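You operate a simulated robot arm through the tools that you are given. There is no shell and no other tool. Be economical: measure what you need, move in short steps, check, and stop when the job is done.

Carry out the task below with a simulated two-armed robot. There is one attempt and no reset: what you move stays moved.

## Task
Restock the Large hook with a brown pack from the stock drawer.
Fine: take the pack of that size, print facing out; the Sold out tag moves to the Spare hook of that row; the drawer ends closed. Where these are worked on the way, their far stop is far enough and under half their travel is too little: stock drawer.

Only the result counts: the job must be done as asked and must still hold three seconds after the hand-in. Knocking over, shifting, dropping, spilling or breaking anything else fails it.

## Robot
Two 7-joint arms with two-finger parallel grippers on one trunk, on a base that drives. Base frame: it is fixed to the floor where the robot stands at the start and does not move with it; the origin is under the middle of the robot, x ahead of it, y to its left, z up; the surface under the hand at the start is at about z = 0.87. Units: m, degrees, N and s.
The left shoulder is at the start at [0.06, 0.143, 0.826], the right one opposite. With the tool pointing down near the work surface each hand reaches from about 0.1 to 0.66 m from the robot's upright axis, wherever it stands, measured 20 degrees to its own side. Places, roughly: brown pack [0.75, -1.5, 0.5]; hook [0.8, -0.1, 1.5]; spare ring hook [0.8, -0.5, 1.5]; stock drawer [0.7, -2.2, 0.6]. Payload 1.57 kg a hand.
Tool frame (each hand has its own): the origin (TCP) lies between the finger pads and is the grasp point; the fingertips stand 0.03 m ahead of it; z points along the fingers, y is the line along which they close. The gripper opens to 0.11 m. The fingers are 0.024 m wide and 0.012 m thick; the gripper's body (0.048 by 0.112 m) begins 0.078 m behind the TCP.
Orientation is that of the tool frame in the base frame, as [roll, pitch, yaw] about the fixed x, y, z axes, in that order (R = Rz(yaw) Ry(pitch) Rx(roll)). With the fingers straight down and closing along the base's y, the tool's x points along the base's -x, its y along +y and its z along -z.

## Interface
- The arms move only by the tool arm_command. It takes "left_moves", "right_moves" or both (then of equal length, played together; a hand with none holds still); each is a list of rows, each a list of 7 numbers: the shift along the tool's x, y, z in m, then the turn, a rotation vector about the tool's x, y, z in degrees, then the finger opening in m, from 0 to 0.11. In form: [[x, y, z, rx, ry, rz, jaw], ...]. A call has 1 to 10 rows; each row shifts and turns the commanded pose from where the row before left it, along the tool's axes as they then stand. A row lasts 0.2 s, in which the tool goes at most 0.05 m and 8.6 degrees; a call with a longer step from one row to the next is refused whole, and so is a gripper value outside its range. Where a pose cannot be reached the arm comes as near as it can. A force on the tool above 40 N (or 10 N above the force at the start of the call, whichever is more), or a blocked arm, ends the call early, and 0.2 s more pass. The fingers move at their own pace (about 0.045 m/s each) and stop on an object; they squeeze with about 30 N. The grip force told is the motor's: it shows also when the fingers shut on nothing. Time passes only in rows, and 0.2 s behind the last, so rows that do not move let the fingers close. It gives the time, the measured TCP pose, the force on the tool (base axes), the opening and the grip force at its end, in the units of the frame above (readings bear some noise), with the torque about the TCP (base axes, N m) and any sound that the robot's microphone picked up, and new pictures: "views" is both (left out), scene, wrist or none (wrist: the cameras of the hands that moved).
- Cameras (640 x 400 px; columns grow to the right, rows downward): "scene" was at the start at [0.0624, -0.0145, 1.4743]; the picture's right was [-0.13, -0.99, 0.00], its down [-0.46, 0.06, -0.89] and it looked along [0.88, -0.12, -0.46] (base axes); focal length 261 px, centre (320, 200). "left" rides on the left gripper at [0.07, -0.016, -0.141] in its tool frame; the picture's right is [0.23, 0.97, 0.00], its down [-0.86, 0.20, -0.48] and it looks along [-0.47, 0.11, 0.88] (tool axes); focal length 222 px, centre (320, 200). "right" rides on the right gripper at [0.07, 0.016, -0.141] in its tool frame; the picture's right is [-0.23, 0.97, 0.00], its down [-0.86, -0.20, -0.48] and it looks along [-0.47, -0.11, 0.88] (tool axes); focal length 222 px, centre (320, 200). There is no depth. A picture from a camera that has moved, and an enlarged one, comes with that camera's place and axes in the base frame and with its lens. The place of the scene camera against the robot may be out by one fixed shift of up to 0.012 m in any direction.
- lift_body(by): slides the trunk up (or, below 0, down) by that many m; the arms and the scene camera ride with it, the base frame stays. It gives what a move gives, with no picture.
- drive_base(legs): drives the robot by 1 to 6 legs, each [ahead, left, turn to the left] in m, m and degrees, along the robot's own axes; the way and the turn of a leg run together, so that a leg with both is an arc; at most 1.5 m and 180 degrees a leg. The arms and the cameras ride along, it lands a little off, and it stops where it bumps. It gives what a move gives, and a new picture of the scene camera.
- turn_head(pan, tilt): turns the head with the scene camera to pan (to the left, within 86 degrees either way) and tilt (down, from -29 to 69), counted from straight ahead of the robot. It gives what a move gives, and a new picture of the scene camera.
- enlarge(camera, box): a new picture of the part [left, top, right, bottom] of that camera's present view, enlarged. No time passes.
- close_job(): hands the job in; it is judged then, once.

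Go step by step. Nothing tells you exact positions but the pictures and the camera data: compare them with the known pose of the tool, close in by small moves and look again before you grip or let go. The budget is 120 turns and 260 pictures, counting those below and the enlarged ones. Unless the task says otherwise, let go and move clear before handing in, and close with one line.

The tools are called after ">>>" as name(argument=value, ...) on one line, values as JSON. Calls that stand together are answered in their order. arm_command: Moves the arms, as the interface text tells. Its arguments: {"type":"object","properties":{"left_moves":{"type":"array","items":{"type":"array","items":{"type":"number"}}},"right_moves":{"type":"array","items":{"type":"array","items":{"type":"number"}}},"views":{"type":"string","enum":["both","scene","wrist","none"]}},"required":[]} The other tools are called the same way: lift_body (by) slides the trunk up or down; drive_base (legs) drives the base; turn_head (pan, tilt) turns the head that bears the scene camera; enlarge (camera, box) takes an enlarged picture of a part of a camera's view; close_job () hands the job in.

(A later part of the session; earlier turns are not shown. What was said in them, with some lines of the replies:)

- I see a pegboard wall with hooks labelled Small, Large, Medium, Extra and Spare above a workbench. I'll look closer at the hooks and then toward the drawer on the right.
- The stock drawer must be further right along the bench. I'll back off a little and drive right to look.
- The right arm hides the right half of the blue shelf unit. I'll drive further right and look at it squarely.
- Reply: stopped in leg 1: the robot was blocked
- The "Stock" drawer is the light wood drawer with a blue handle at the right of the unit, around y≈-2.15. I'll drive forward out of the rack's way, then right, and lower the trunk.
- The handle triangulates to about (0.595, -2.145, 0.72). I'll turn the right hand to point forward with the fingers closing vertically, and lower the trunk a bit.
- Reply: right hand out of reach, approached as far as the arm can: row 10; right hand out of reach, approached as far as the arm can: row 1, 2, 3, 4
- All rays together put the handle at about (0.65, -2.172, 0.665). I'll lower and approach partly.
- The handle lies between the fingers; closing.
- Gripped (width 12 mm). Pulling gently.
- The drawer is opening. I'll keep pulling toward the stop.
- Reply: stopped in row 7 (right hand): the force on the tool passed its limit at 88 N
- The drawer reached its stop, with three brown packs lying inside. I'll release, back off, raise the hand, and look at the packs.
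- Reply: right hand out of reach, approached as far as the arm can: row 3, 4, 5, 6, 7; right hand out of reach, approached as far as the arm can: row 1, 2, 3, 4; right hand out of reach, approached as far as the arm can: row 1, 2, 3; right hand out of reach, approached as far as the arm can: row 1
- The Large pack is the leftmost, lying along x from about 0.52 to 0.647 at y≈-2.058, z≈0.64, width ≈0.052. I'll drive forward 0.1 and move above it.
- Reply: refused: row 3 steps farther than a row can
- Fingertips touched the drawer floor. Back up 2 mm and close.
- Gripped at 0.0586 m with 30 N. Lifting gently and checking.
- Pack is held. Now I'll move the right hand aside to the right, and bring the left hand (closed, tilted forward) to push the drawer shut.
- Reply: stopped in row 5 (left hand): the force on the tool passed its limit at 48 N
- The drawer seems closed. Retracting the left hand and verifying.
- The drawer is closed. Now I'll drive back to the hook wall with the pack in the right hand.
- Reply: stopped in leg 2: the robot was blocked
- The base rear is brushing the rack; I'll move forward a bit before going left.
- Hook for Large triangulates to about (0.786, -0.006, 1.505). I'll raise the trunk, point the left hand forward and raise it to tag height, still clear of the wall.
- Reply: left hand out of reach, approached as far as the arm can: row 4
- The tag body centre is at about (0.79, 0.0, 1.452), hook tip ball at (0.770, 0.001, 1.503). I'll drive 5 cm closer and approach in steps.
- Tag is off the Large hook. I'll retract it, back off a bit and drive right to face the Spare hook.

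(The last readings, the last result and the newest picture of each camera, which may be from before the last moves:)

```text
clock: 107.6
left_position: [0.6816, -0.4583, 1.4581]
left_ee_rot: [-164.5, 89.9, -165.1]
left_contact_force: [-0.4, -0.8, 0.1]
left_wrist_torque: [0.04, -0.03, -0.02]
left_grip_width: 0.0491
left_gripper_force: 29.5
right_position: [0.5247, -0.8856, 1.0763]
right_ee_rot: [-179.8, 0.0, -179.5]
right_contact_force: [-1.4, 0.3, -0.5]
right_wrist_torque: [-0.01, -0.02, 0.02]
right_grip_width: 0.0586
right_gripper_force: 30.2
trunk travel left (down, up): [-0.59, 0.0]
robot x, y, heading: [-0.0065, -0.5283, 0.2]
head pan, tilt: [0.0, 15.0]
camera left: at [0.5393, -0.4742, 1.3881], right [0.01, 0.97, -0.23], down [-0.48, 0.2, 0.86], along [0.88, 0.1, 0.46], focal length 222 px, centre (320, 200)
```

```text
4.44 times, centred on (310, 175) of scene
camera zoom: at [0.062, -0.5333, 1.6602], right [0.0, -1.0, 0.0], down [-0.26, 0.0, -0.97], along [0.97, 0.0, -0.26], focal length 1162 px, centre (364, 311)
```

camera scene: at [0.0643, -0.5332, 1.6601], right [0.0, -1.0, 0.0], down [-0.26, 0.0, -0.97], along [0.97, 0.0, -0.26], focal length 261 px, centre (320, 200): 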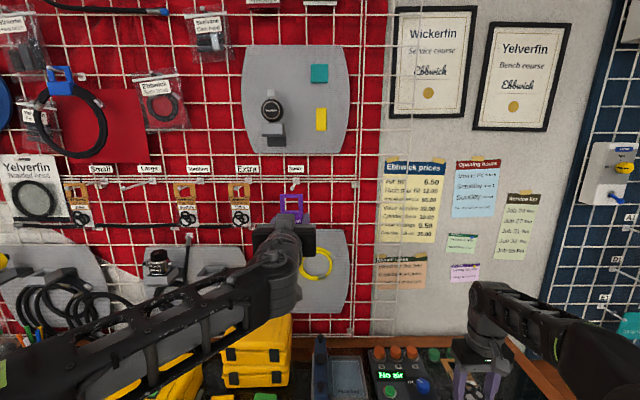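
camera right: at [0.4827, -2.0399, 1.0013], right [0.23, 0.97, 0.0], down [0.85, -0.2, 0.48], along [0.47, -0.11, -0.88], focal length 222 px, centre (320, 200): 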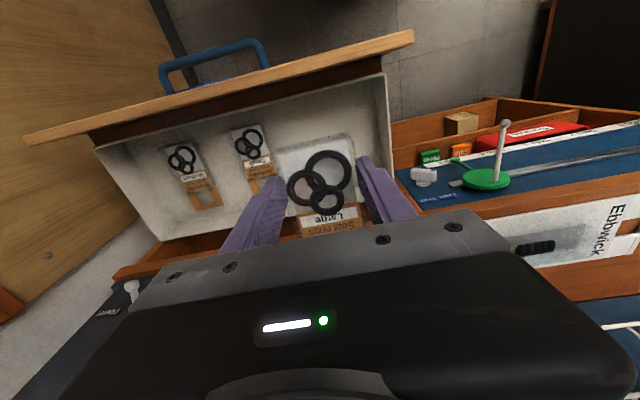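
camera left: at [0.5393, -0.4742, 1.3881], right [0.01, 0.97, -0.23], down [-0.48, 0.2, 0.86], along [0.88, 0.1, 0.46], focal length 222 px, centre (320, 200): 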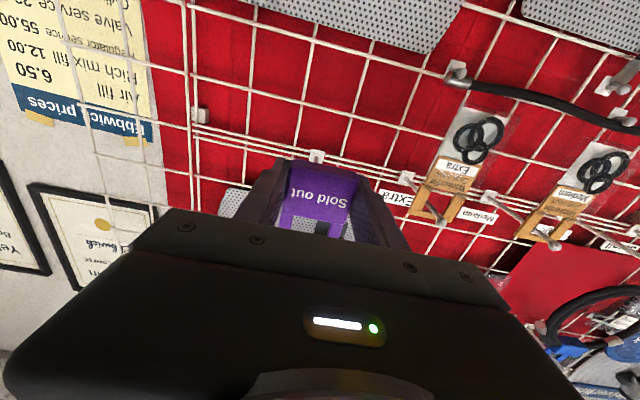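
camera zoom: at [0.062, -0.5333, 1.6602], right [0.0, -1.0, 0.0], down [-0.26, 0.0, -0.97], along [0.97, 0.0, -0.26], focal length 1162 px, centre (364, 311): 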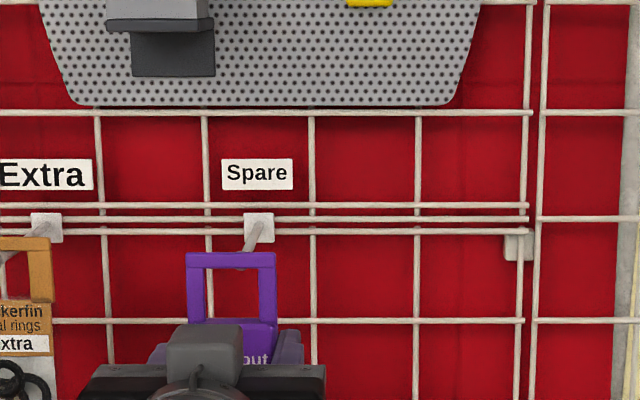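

The tag window is aligned with the Spare peg. Advancing onto it.

>>> arm_command(left_moves=[[0, 0, 0.025, 0, 0, 0, 0.03], [0, 0, 0.025, 0, 0, 0, 0.03], [0, 0, 0.025, 0, 0, 0, 0.03], [0, 0, 0.025, 0, 0, 0, 0.03], [0, 0, 0.01, 0, 0, 0, 0.03]], views="wrist")

>>> enlarge(camera="scene", box=[240, 130, 380, 220])

```text
clock: 108.8
left_position: [0.7907, -0.4601, 1.4586]
left_ee_rot: [-160.7, 89.9, -161.2]
left_contact_force: [-0.1, 0.0, -0.2]
left_wrist_torque: [0.03, -0.01, -0.01]
left_grip_width: 0.049
left_gripper_force: 29.7
right_position: [0.5249, -0.8853, 1.0759]
right_ee_rot: [-179.7, 0.1, -179.6]
right_contact_force: [-0.4, 0.6, -0.2]
right_wrist_torque: [0.01, 0.0, 0.03]
right_grip_width: 0.0587
right_gripper_force: 30.5
trunk travel left (down, up): [-0.59, 0.0]
robot x, y, heading: [-0.0058, -0.5274, 0.1]
head pan, tilt: [0.0, 15.0]
camera left: at [0.6486, -0.4756, 1.3885], right [0.01, 0.97, -0.23], down [-0.48, 0.2, 0.86], along [0.88, 0.1, 0.46], focal length 222 px, centre (320, 200)
```

left: 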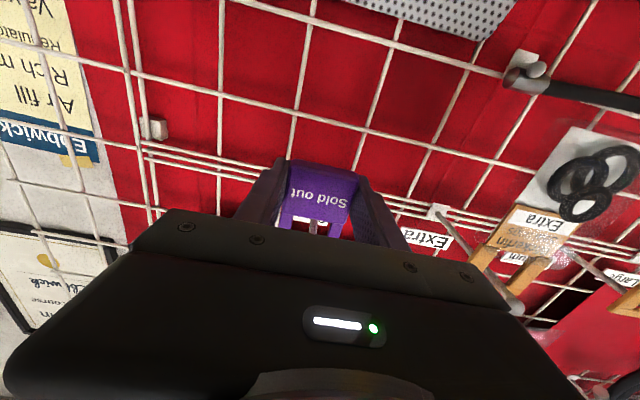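

```text
4.44 times, centred on (310, 175) of scene
camera zoom: at [0.0618, -0.5331, 1.6603], right [0.0, -1.0, 0.0], down [-0.26, 0.0, -0.97], along [0.97, 0.0, -0.26], focal length 1162 px, centre (364, 311)
```

zoom: 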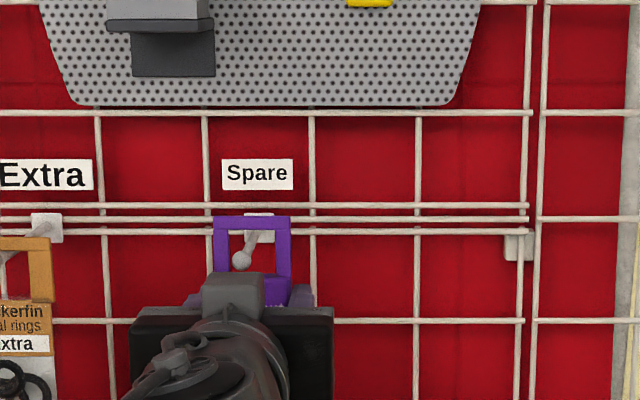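

>>> arm_command(left_moves=[[0.005, 0, 0, 0, 0, 0, 0.03], [0.004, 0, 0, 0, 0, 0, 0.03], [0, 0, 0, 0, 0, 0, 0.03]], views="none")

>>> arm_command(left_moves=[[0, 0, 0, 0, 0, 0, 0.055], [0, 0, 0, 0, 0, 0, 0.07], [0, 0, 0, 0, 0, 0, 0.075], [0, 0, 0, 0, 0, 0, 0.075]], views="wrist")

>>> enlarge(camera="scene", box=[240, 130, 380, 220])

```text
clock: 109.6
left_position: [0.7905, -0.4603, 1.4478]
left_ee_rot: [-160.7, 89.9, -161.4]
left_contact_force: [0.8, -0.5, -1.0]
left_wrist_torque: [0.0, 0.01, 0.01]
left_grip_width: 0.0489
left_gripper_force: 29.6
right_position: [0.5247, -0.8843, 1.0756]
right_ee_rot: [-179.8, 0.1, -179.6]
right_contact_force: [0.5, 0.0, -0.8]
right_wrist_torque: [-0.03, 0.01, 0.0]
right_grip_width: 0.0587
right_gripper_force: 30.0
trunk travel left (down, up): [-0.59, 0.0]
robot x, y, heading: [-0.001, -0.533, -0.1]
head pan, tilt: [0.0, 15.0]
```

```text
clock: 110.6
left_position: [0.7913, -0.4601, 1.4488]
left_ee_rot: [22.9, 90.0, 22.4]
left_contact_force: [-0.3, 0.6, -0.7]
left_wrist_torque: [-0.03, 0.0, -0.02]
left_grip_width: 0.0751
left_gripper_force: 0.1
right_position: [0.5252, -0.8859, 1.0759]
right_ee_rot: [-179.7, 0.0, -179.6]
right_contact_force: [-0.8, 0.3, -0.5]
right_wrist_torque: [0.02, 0.03, -0.01]
right_grip_width: 0.0585
right_gripper_force: 30.0
trunk travel left (down, up): [-0.59, 0.0]
robot x, y, heading: [-0.0048, -0.5315, -0.2]
head pan, tilt: [0.0, 15.0]
camera left: at [0.6483, -0.4754, 1.3791], right [0.01, 0.97, -0.23], down [-0.48, 0.2, 0.86], along [0.88, 0.1, 0.46], focal length 222 px, centre (320, 200)
```

left: 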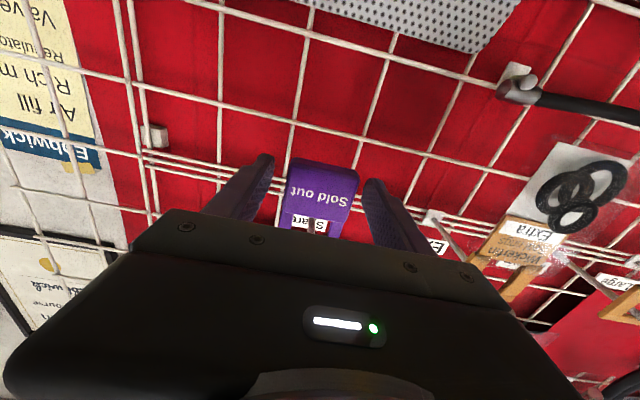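

```text
4.44 times, centred on (310, 175) of scene
camera zoom: at [0.0616, -0.5331, 1.6603], right [0.0, -1.0, 0.0], down [-0.26, 0.0, -0.97], along [0.97, 0.0, -0.26], focal length 1162 px, centre (364, 311)
```

zoom: 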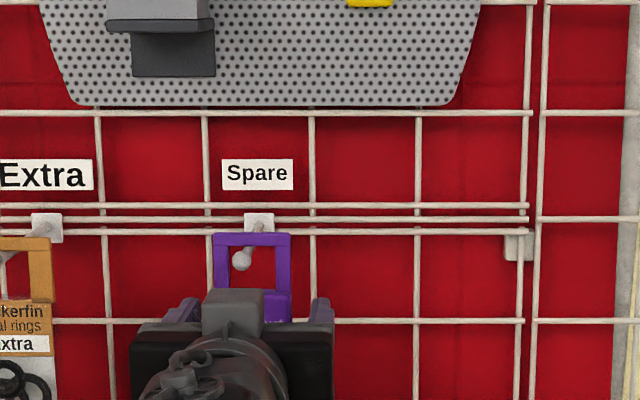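

The tag hangs on Spare. Retracting the left hand straight back.

>>> arm_command(left_moves=[[0, 0, -0.02, 0, 0, 0, 0.075], [0, 0, -0.03, 0, 0, 0, 0.075], [0, 0, -0.04, 0, 0, 0, 0.075], [0, 0, -0.04, 0, 0, 0, 0.075], [0, 0, -0.04, 0, 0, 0, 0.075]], views="none")

>>> drive_base(legs=[[-0.3, 0, 0], [0, 0.68, 0]])

>>> enlarge(camera="scene", box=[300, 100, 500, 220])

```text
clock: 111.8
left_position: [0.6182, -0.4584, 1.4495]
left_ee_rot: [-140.1, 89.8, -140.6]
left_contact_force: [0.3, -0.5, 0.5]
left_wrist_torque: [0.02, 0.0, 0.0]
left_grip_width: 0.0751
left_gripper_force: 0.0
right_position: [0.524, -0.8852, 1.0759]
right_ee_rot: [-179.7, 0.1, -179.7]
right_contact_force: [-0.1, -0.5, 0.0]
right_wrist_torque: [0.0, 0.0, 0.01]
right_grip_width: 0.0587
right_gripper_force: 29.8
trunk travel left (down, up): [-0.59, 0.0]
robot x, y, heading: [-0.0056, -0.5284, 0.2]
head pan, tilt: [0.0, 15.0]
```

```text
clock: 117.2
left_position: [0.3193, 0.2305, 1.4498]
left_ee_rot: [-145.3, 89.9, -145.8]
left_contact_force: [0.0, 0.1, -0.3]
left_wrist_torque: [-0.01, -0.02, -0.03]
left_grip_width: 0.075
left_gripper_force: 0.1
right_position: [0.2242, -0.196, 1.0761]
right_ee_rot: [-179.8, 0.0, -179.5]
right_contact_force: [0.0, -1.0, -0.7]
right_wrist_torque: [-0.02, -0.01, 0.02]
right_grip_width: 0.0588
right_gripper_force: 30.0
trunk travel left (down, up): [-0.59, 0.0]
robot x, y, heading: [-0.3027, 0.1566, -0.1]
head pan, tilt: [0.0, 15.0]
camera scene: at [-0.24, 0.156, 1.6603], right [0.0, -1.0, 0.0], down [-0.26, 0.0, -0.97], along [0.97, 0.0, -0.26], focal length 261 px, centre (320, 200)
```

scene: 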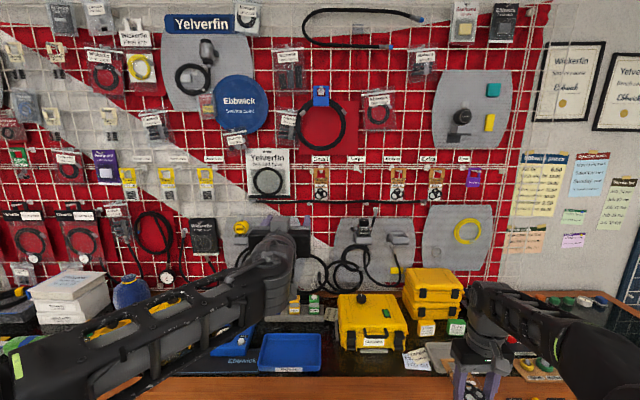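

```text
3.20 times, centred on (400, 160) of scene
camera zoom: at [-0.24, 0.156, 1.6603], right [0.0, -1.0, 0.0], down [-0.26, 0.0, -0.97], along [0.97, 0.0, -0.26], focal length 836 px, centre (64, 328)
```

zoom: 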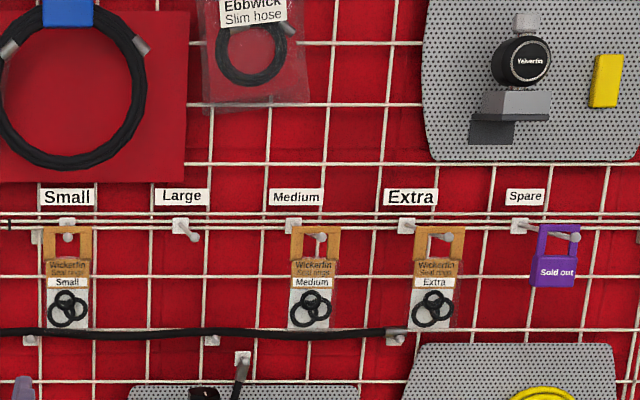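

Tag in place on Spare. Now rotating the right hand to point forward with the pack upright.

>>> arm_command(right_moves=[[0, 0, 0, 0, -8.2, 0, 0.03], [0, 0, 0, 0, -8.2, 0, 0.03], [0, 0, 0, 0, -8.2, 0, 0.03], [0, 0, 0, 0, -8.2, 0, 0.03], [0, 0, 0, 0, -8.2, 0, 0.03], [0, 0, 0, 0, -8.2, 0, 0.03], [0, 0, 0, 0, -8.2, 0, 0.03], [0, 0, 0, 0, -8.2, 0, 0.03], [0, 0, 0, 0, -8.2, 0, 0.03], [0, 0, 0, 0, -8.2, 0, 0.03]], views="none")

>>> arm_command(right_moves=[[0, 0, 0, 0, -8, 0, 0.03], [-0.045, 0.01, 0, 0, 0, 0, 0.03], [-0.045, 0.01, 0, 0, 0, 0, 0.03], [-0.045, 0.01, 0, 0, 0, 0, 0.03], [-0.045, 0.01, 0, 0, 0, 0, 0.03], [-0.045, 0.01, 0, 0, 0, 0, 0.03], [-0.045, 0.01, 0, 0, 0, 0, 0.03], [-0.045, 0.01, 0, 0, 0, 0, 0.03]], views="both")

```text
clock: 119.4
left_position: [0.3201, 0.2302, 1.4468]
left_ee_rot: [-171.9, 89.9, -172.3]
left_contact_force: [-0.4, 0.4, -0.7]
left_wrist_torque: [0.02, 0.0, -0.01]
left_grip_width: 0.0747
left_gripper_force: 0.0
right_position: [0.2241, -0.1949, 1.0757]
right_ee_rot: [-179.3, 82.2, -178.9]
right_contact_force: [0.0, -0.6, -0.1]
right_wrist_torque: [0.0, -0.01, 0.0]
right_grip_width: 0.0587
right_gripper_force: 29.8
trunk travel left (down, up): [-0.59, 0.0]
robot x, y, heading: [-0.3076, 0.1561, -0.2]
head pan, tilt: [0.0, 15.0]
```

```text
clock: 121.2
left_position: [0.3182, 0.2321, 1.4488]
left_ee_rot: [-134.5, 90.0, -135.0]
left_contact_force: [-0.4, 0.6, 0.1]
left_wrist_torque: [0.0, -0.01, -0.01]
left_grip_width: 0.0749
left_gripper_force: 0.1
right_position: [0.2225, -0.1235, 1.3922]
right_ee_rot: [-84.6, 89.9, -84.0]
right_contact_force: [-0.4, 0.8, 0.2]
right_wrist_torque: [-0.02, 0.0, -0.03]
right_grip_width: 0.0588
right_gripper_force: 30.5
trunk travel left (down, up): [-0.59, 0.0]
robot x, y, heading: [-0.3106, 0.1578, -0.2]
head pan, tilt: [0.0, 15.0]
camera scene: at [-0.2403, 0.1564, 1.6602], right [0.0, -1.0, 0.0], down [-0.26, 0.0, -0.97], along [0.97, 0.0, -0.26], focal length 261 px, centre (320, 200)
camera right: at [0.0812, -0.1097, 1.3213], right [-0.01, 0.97, 0.22], down [-0.48, -0.2, 0.86], along [0.88, -0.1, 0.47], focal length 222 px, centre (320, 200)
```

scene: 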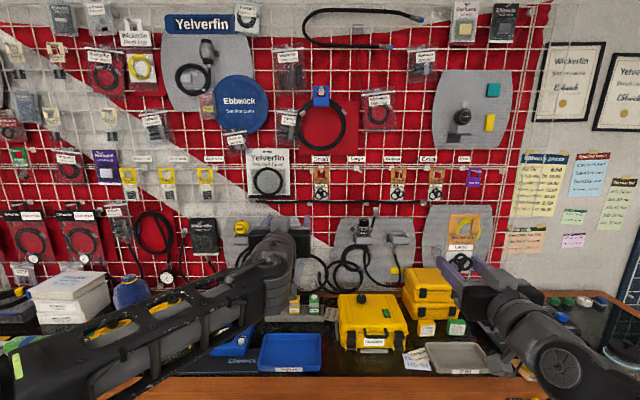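
right: 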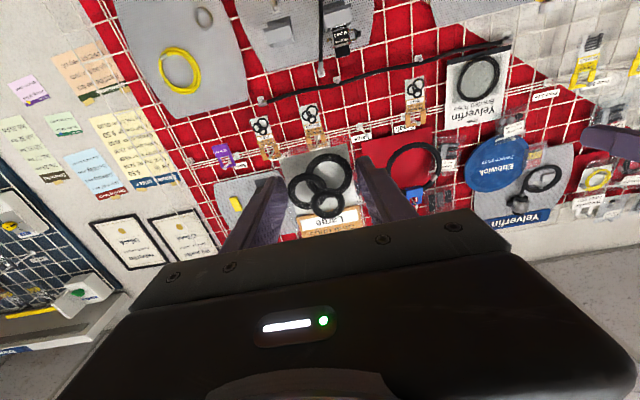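

>>> drive_base(legs=[[0, 0.05, 0], [0.3, 0, 0]])

>>> arm_command(right_moves=[[-0.016, 0.035, 0.02, 0, 0, 0, 0.03], [-0.016, 0.035, 0.02, 0, 0, 0, 0.03], [0, 0, 0.03, 0, 0, 0, 0.03]], views="both")

>>> enlarge(camera="scene", box=[300, 120, 460, 230])

```text
clock: 123.8
left_position: [0.618, 0.2808, 1.4484]
left_ee_rot: [-164.6, 89.9, -165.1]
left_contact_force: [0.7, 0.4, -0.2]
left_wrist_torque: [0.03, 0.0, 0.0]
left_grip_width: 0.0751
left_gripper_force: 0.1
right_position: [0.5216, -0.0744, 1.3909]
right_ee_rot: [-77.1, 89.8, -76.5]
right_contact_force: [0.1, -0.7, -0.5]
right_wrist_torque: [0.02, -0.01, 0.0]
right_grip_width: 0.0587
right_gripper_force: 30.0
trunk travel left (down, up): [-0.59, 0.0]
robot x, y, heading: [-0.0053, 0.2062, 0.1]
head pan, tilt: [0.0, 15.0]
camera scene: at [0.0593, 0.2051, 1.6602], right [0.0, -1.0, 0.0], down [-0.26, 0.0, -0.97], along [0.97, 0.0, -0.26], focal length 261 px, centre (320, 200)
```

scene: 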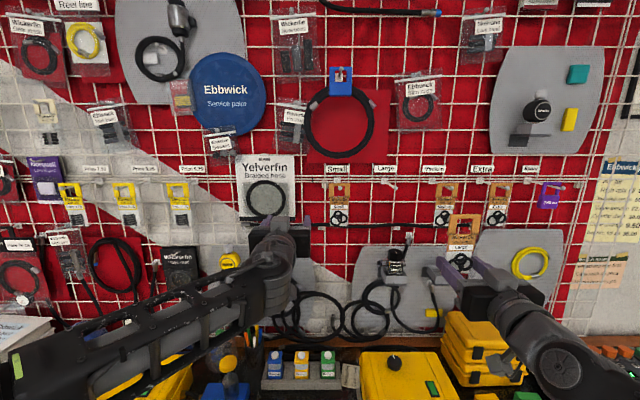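

```text
clock: 124.6
left_position: [0.6188, 0.2797, 1.4485]
left_ee_rot: [-178.6, 89.8, -179.1]
left_contact_force: [0.2, 0.0, 0.8]
left_wrist_torque: [-0.01, 0.0, 0.0]
left_grip_width: 0.075
left_gripper_force: 0.0
right_position: [0.5927, -0.0045, 1.4217]
right_ee_rot: [-100.3, 89.9, -99.8]
right_contact_force: [1.5, -0.1, -0.5]
right_wrist_torque: [-0.03, 0.0, -0.01]
right_grip_width: 0.0587
right_gripper_force: 30.1
trunk travel left (down, up): [-0.59, 0.0]
robot x, y, heading: [-0.0117, 0.2071, 0.0]
head pan, tilt: [0.0, 15.0]
camera scene: at [0.0598, 0.2043, 1.6601], right [0.0, -1.0, 0.0], down [-0.26, 0.0, -0.97], along [0.97, 0.0, -0.26], focal length 261 px, centre (320, 200)
camera right: at [0.4503, 0.0094, 1.3515], right [-0.01, 0.97, 0.23], down [-0.48, -0.2, 0.86], along [0.88, -0.1, 0.47], focal length 222 px, centre (320, 200)
```

scene: 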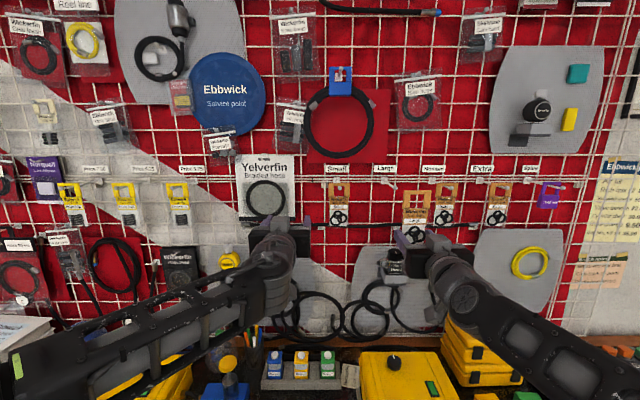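
right: 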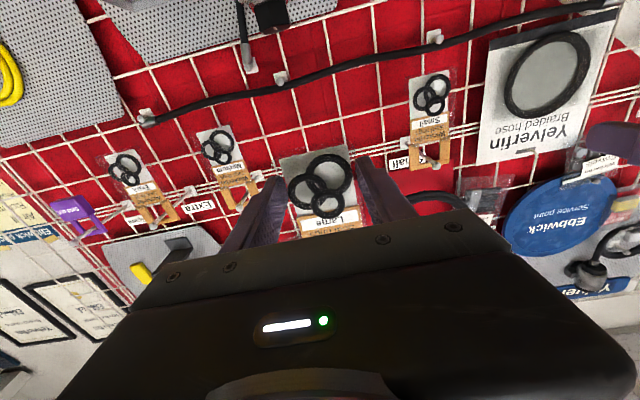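

```text
3.64 times, centred on (380, 175) of scene
camera zoom: at [0.0598, 0.2043, 1.6601], right [0.0, -1.0, 0.0], down [-0.26, 0.0, -0.97], along [0.97, 0.0, -0.26], focal length 950 px, centre (102, 291)
```

zoom: 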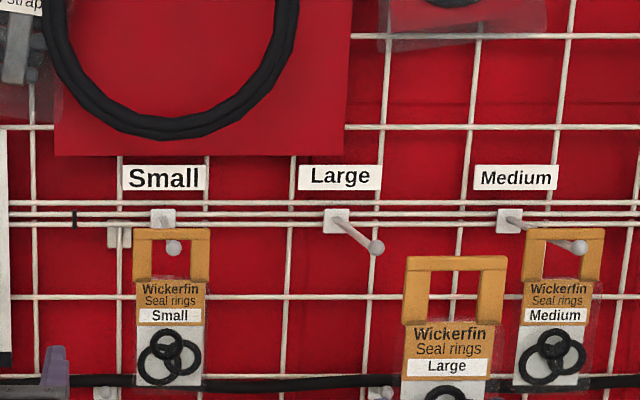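

Pack window measured: about level with the ball, needs +8 mm in y. Advancing to just before the ball.

>>> arm_command(right_moves=[[0, 0.008, 0.03, 0, 0, 0, 0.03], [0, 0, 0.035, 0, 0, 0, 0.03], [0, 0, 0.03, 0, 0, 0, 0.03]], views="wrist")

>>> enlarge(camera="scene", box=[330, 140, 450, 220])

```text
clock: 125.4
left_position: [0.6191, 0.2796, 1.448]
left_ee_rot: [-162.9, 89.8, -163.3]
left_contact_force: [-0.5, -0.3, 0.1]
left_wrist_torque: [-0.02, -0.01, 0.0]
left_grip_width: 0.075
left_gripper_force: 0.1
right_position: [0.6865, 0.0047, 1.4213]
right_ee_rot: [-116.9, 89.9, -116.5]
right_contact_force: [0.5, -0.3, -1.5]
right_wrist_torque: [0.0, 0.01, 0.0]
right_grip_width: 0.0589
right_gripper_force: 30.0
trunk travel left (down, up): [-0.59, 0.0]
robot x, y, heading: [-0.0025, 0.2079, -0.1]
head pan, tilt: [0.0, 15.0]
camera right: at [0.5456, 0.0191, 1.3515], right [-0.01, 0.97, 0.23], down [-0.48, -0.2, 0.86], along [0.88, -0.1, 0.47], focal length 222 px, centre (320, 200)
```

right: 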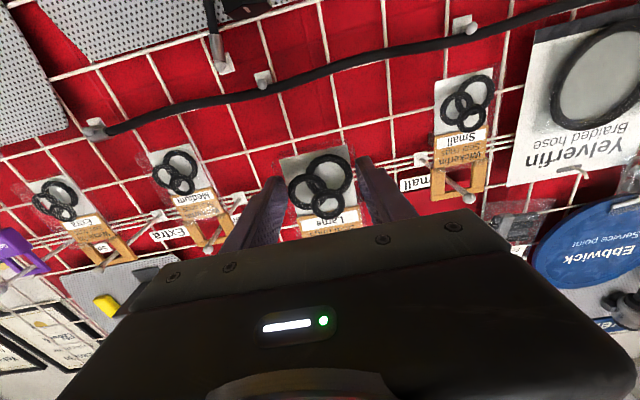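

```text
5.00 times, centred on (390, 180) of scene
camera zoom: at [0.0597, 0.2054, 1.6602], right [0.0, -1.0, 0.0], down [-0.26, 0.0, -0.97], along [0.97, 0.0, -0.26], focal length 1307 px, centre (-30, 300)
```

zoom: 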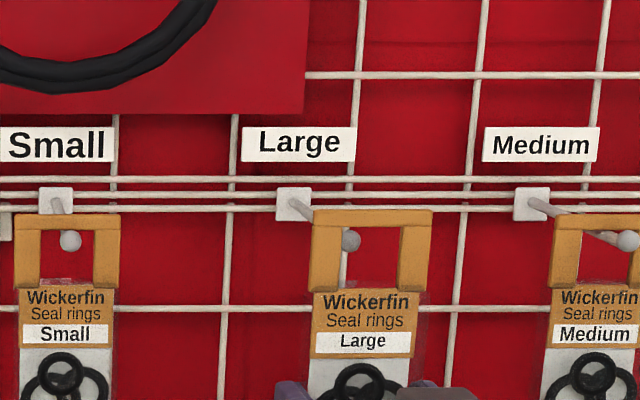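

>>> arm_command(right_moves=[[0, -0.003, 0.02, 0, 0, 0, 0.03], [0, 0, 0.02, 0, 0, 0, 0.03], [0, 0, 0.02, 0, 0, 0, 0.03], [0, 0, 0.02, 0, 0, 0, 0.03]], views="wrist")

>>> enlarge(camera="scene", box=[330, 140, 450, 220])

```text
clock: 126.4
left_position: [0.6167, 0.2811, 1.4472]
left_ee_rot: [-157.1, 89.8, -157.5]
left_contact_force: [-0.3, 0.8, -0.2]
left_wrist_torque: [0.01, -0.06, 0.0]
left_grip_width: 0.0752
left_gripper_force: 0.1
right_position: [0.7654, 0.003, 1.4231]
right_ee_rot: [-67.6, 89.8, -67.0]
right_contact_force: [0.1, 0.3, -0.7]
right_wrist_torque: [0.0, 0.0, -0.02]
right_grip_width: 0.0587
right_gripper_force: 30.4
trunk travel left (down, up): [-0.59, 0.0]
robot x, y, heading: [-0.0092, 0.2052, 0.1]
head pan, tilt: [0.0, 15.0]
camera right: at [0.6242, 0.0173, 1.3531], right [-0.01, 0.97, 0.22], down [-0.48, -0.2, 0.86], along [0.88, -0.1, 0.47], focal length 222 px, centre (320, 200)
```

right: 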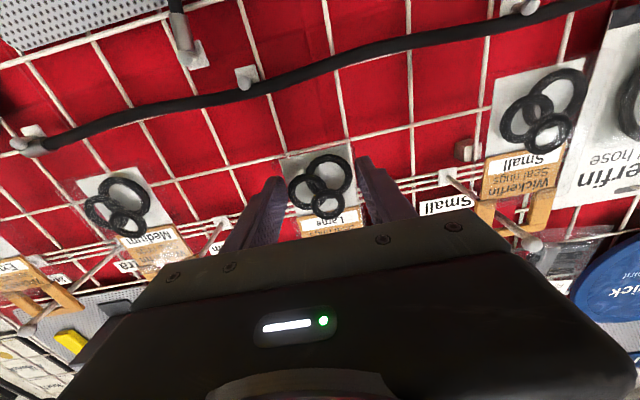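

```text
5.00 times, centred on (390, 180) of scene
camera zoom: at [0.0586, 0.2055, 1.6602], right [0.0, -1.0, 0.0], down [-0.26, 0.0, -0.97], along [0.97, 0.0, -0.26], focal length 1307 px, centre (-30, 300)
```

zoom: 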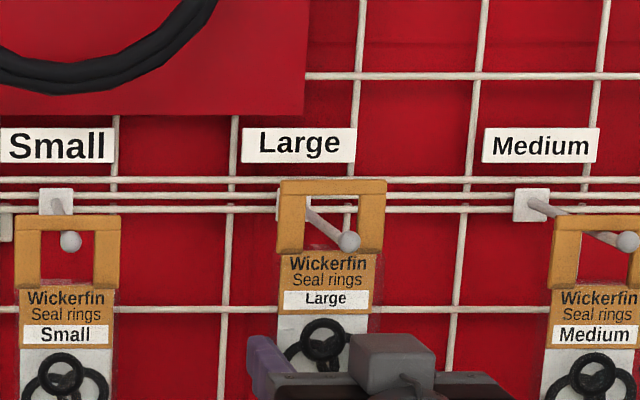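

The peg passes through the window. Lowering until the bar rests, then opening.

>>> arm_command(right_moves=[[0.005, 0, 0, 0, 0, 0, 0.03], [0.003, 0, 0, 0, 0, 0, 0.03], [0.002, 0, 0, 0, 0, 0, 0.03], [0, 0, 0, 0, 0, 0, 0.03]], views="none")

>>> enlarge(camera="scene", box=[330, 140, 450, 220])

```text
clock: 127.4
left_position: [0.6174, 0.2814, 1.4486]
left_ee_rot: [23.0, 90.0, 22.6]
left_contact_force: [-0.2, 0.4, -0.1]
left_wrist_torque: [0.0, 0.02, 0.01]
left_grip_width: 0.075
left_gripper_force: 0.1
right_position: [0.7658, 0.0025, 1.4141]
right_ee_rot: [-65.1, 89.8, -64.7]
right_contact_force: [0.5, 0.0, -0.5]
right_wrist_torque: [0.01, 0.01, 0.01]
right_grip_width: 0.0587
right_gripper_force: 30.2
trunk travel left (down, up): [-0.59, 0.0]
robot x, y, heading: [-0.0072, 0.2072, -0.2]
head pan, tilt: [0.0, 15.0]
```

```text
5.00 times, centred on (390, 180) of scene
camera zoom: at [0.058, 0.2052, 1.6603], right [0.0, -1.0, 0.0], down [-0.26, 0.0, -0.97], along [0.97, 0.0, -0.26], focal length 1307 px, centre (-30, 300)
```

zoom: 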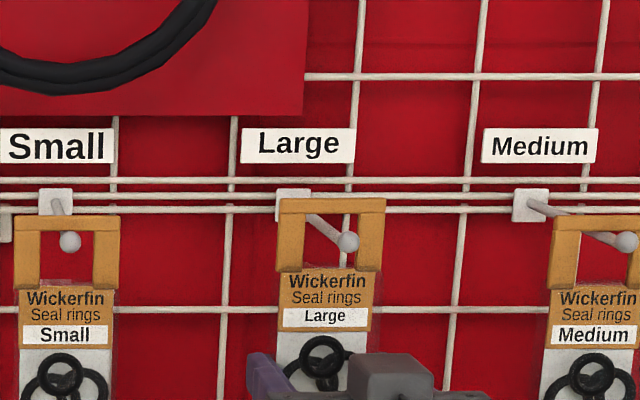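

>>> arm_command(right_moves=[[0.002, 0, 0, 0, 0, 0, 0.03], [0.002, 0, 0, 0, 0, 0, 0.03], [0, 0, 0, 0, 0, 0, 0.03]], views="none")

>>> enlarge(camera="scene", box=[350, 160, 410, 210])

```text
clock: 128.2
left_position: [0.6163, 0.2814, 1.4477]
left_ee_rot: [-158.8, 89.9, -159.1]
left_contact_force: [-0.6, 1.3, 0.0]
left_wrist_torque: [0.01, 0.02, -0.03]
left_grip_width: 0.0747
left_gripper_force: 0.1
right_position: [0.7651, 0.0028, 1.4097]
right_ee_rot: [-65.1, 89.8, -64.6]
right_contact_force: [0.5, 0.5, -1.1]
right_wrist_torque: [0.02, -0.02, 0.0]
right_grip_width: 0.0587
right_gripper_force: 29.8
trunk travel left (down, up): [-0.59, 0.0]
robot x, y, heading: [-0.0092, 0.2088, 0.1]
head pan, tilt: [0.0, 15.0]
```

```text
8.00 times, centred on (380, 185) of scene
camera zoom: at [0.0581, 0.2052, 1.6603], right [0.0, -1.0, 0.0], down [-0.26, 0.0, -0.97], along [0.97, 0.0, -0.26], focal length 2091 px, centre (-160, 320)
```

zoom: 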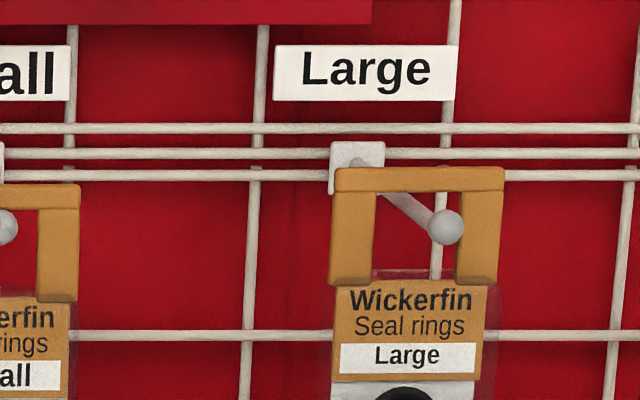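

>>> arm_command(right_moves=[[0.002, 0, 0, 0, 0, 0, 0.03], [0.002, 0, 0, 0, 0, 0, 0.03], [0, 0, 0, 0, 0, 0, 0.03]], views="none")

>>> enlarge(camera="scene", box=[350, 160, 410, 210])

```text
clock: 129.0
left_position: [0.6169, 0.2813, 1.4481]
left_ee_rot: [-158.3, 89.9, -158.7]
left_contact_force: [0.2, 0.2, -0.3]
left_wrist_torque: [0.0, -0.01, 0.0]
left_grip_width: 0.0751
left_gripper_force: 0.0
right_position: [0.765, 0.0022, 1.4053]
right_ee_rot: [-64.3, 89.9, -63.5]
right_contact_force: [0.6, 0.0, -0.5]
right_wrist_torque: [-0.01, 0.0, 0.01]
right_grip_width: 0.0589
right_gripper_force: 29.9
trunk travel left (down, up): [-0.59, 0.0]
robot x, y, heading: [-0.0076, 0.2072, -0.2]
head pan, tilt: [0.0, 15.0]
```

```text
8.00 times, centred on (380, 185) of scene
camera zoom: at [0.0581, 0.2051, 1.6603], right [0.0, -1.0, 0.0], down [-0.26, 0.0, -0.97], along [0.97, 0.0, -0.26], focal length 2091 px, centre (-160, 320)
```

zoom: 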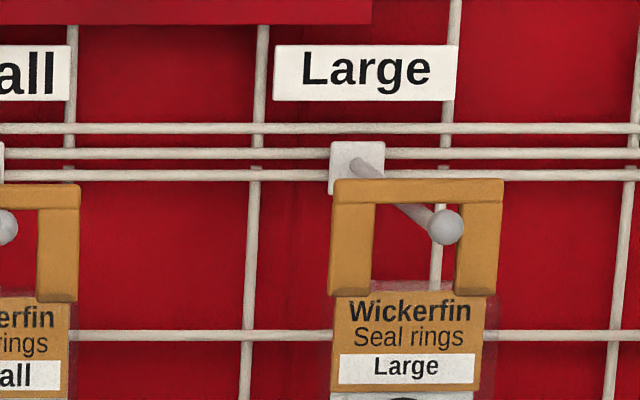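

>>> arm_command(right_moves=[[0, 0, 0, 0, 0, 0, 0.062], [0, 0, 0, 0, 0, 0, 0.068], [0, 0, 0, 0, 0, 0, 0.078], [0, 0, 0, 0, 0, 0, 0.08], [0, 0, 0, 0, 0, 0, 0.08]], views="wrist")

>>> enlarge(camera="scene", box=[330, 140, 450, 220])

```text
clock: 130.2
left_position: [0.6176, 0.2807, 1.4483]
left_ee_rot: [-156.9, 89.9, -157.2]
left_contact_force: [0.7, 0.1, 0.1]
left_wrist_torque: [0.01, 0.0, -0.01]
left_grip_width: 0.0752
left_gripper_force: 0.1
right_position: [0.7655, 0.0017, 1.4047]
right_ee_rot: [-64.1, 89.8, -63.4]
right_contact_force: [0.6, 0.4, -0.6]
right_wrist_torque: [0.0, -0.04, 0.0]
right_grip_width: 0.0799
right_gripper_force: 0.1
trunk travel left (down, up): [-0.59, 0.0]
robot x, y, heading: [-0.0072, 0.2072, 0.2]
head pan, tilt: [0.0, 15.0]
camera right: at [0.6238, 0.0168, 1.3351], right [-0.01, 0.97, 0.22], down [-0.48, -0.2, 0.85], along [0.88, -0.1, 0.47], focal length 222 px, centre (320, 200)
```

right: 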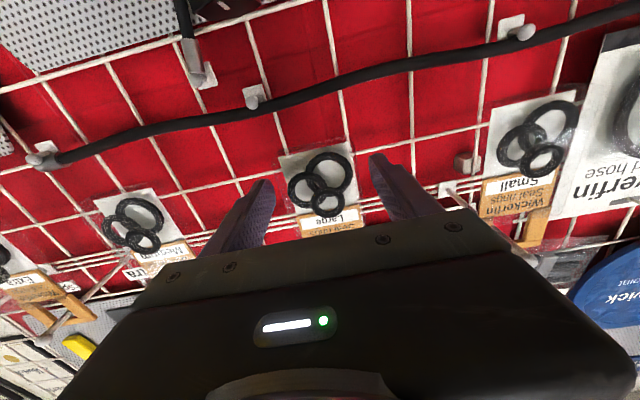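

```text
5.00 times, centred on (390, 180) of scene
camera zoom: at [0.0581, 0.2052, 1.6603], right [0.0, -1.0, 0.0], down [-0.26, 0.0, -0.97], along [0.97, 0.0, -0.26], focal length 1307 px, centre (-30, 300)
```

zoom: 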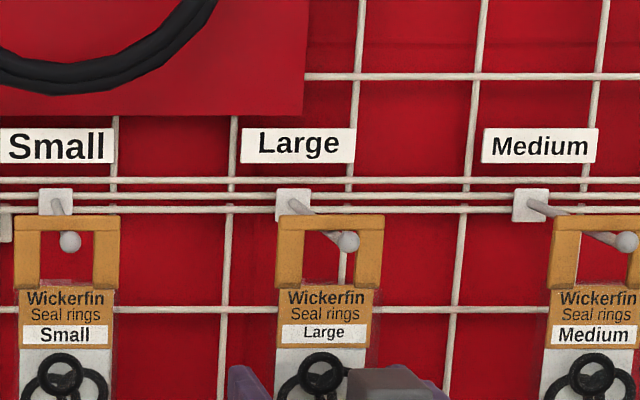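

The pack hangs at the same level as its neighbours. Retracting the right hand straight back, then backing off to verify.

>>> arm_command(right_moves=[[0, 0, -0.015, 0, 0, 0, 0.08], [0, 0, -0.025, 0, 0, 0, 0.08], [0, 0, -0.04, 0, 0, 0, 0.08], [0, 0, -0.04, 0, 0, 0, 0.08], [0, 0, -0.04, 0, 0, 0, 0.08]], views="none")

>>> drive_base(legs=[[-0.2, 0, 0]])

>>> enlarge(camera="scene", box=[310, 130, 540, 250])

>>> enlarge(camera="right", box=[100, 20, 480, 240])

```text
clock: 131.4
left_position: [0.6149, 0.2808, 1.449]
left_ee_rot: [-106.4, 90.0, -106.8]
left_contact_force: [-0.2, 0.4, -0.3]
left_wrist_torque: [-0.03, 0.02, -0.01]
left_grip_width: 0.075
left_gripper_force: 0.1
right_position: [0.6037, 0.001, 1.4032]
right_ee_rot: [-40.2, 89.8, -39.7]
right_contact_force: [-0.3, 0.2, 0.2]
right_wrist_torque: [-0.04, 0.07, -0.01]
right_grip_width: 0.0801
right_gripper_force: 0.0
trunk travel left (down, up): [-0.59, 0.0]
robot x, y, heading: [-0.0061, 0.2107, 0.0]
head pan, tilt: [0.0, 15.0]
```

```text
clock: 133.0
left_position: [0.4144, 0.2809, 1.4502]
left_ee_rot: [49.8, 89.9, 49.3]
left_contact_force: [-0.9, 0.1, 0.6]
left_wrist_torque: [0.01, 0.05, 0.0]
left_grip_width: 0.0749
left_gripper_force: 0.0
right_position: [0.4036, 0.0013, 1.405]
right_ee_rot: [-49.9, 89.9, -49.6]
right_contact_force: [-0.6, 0.0, 0.4]
right_wrist_torque: [0.02, -0.01, 0.01]
right_grip_width: 0.08
right_gripper_force: 0.0
trunk travel left (down, up): [-0.59, 0.0]
robot x, y, heading: [-0.2067, 0.2092, 0.0]
head pan, tilt: [0.0, 15.0]
camera scene: at [-0.1446, 0.2053, 1.6603], right [0.0, -1.0, 0.0], down [-0.26, 0.0, -0.97], along [0.97, 0.0, -0.26], focal length 261 px, centre (320, 200)
```

scene: 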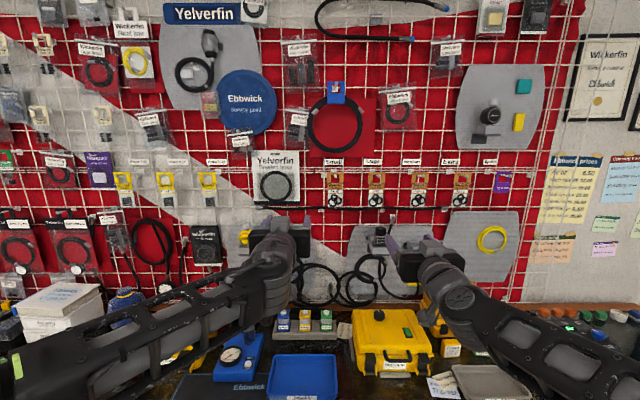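

```text
2.78 times, centred on (425, 190) of scene
camera zoom: at [-0.1446, 0.2053, 1.6603], right [0.0, -1.0, 0.0], down [-0.26, 0.0, -0.97], along [0.97, 0.0, -0.26], focal length 727 px, centre (28, 228)
```

zoom: 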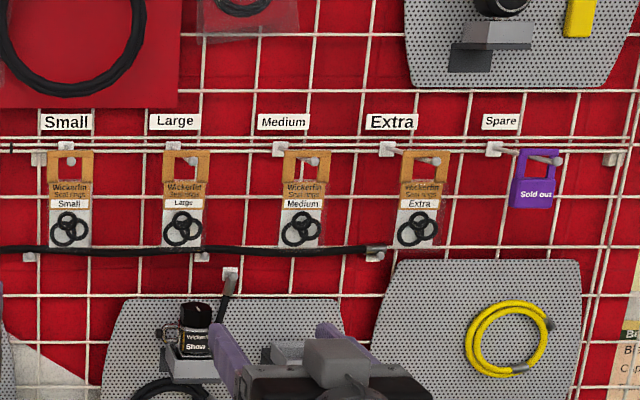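

```text
1.68 times, centred on (290, 130) of right
camera zoom: at [0.262, 0.0153, 1.3345], right [-0.01, 0.97, 0.22], down [-0.48, -0.2, 0.85], along [0.88, -0.1, 0.47], focal length 374 px, centre (370, 318)
```

zoom: 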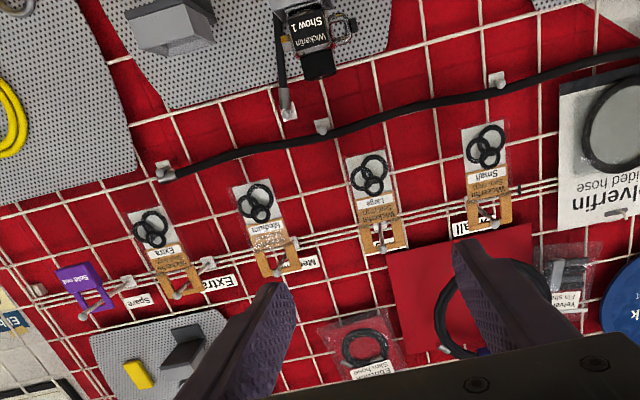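

The Large pack hangs on its hook print outward, the Sold out tag is on Spare, the drawer is closed, and the hands are clear.

>>> close_job()

```text
The job is handed in.
```

The Large hook now holds the Large brown pack with its print facing out, the Sold out tag is on that row's Spare hook, and the stock drawer is closed.
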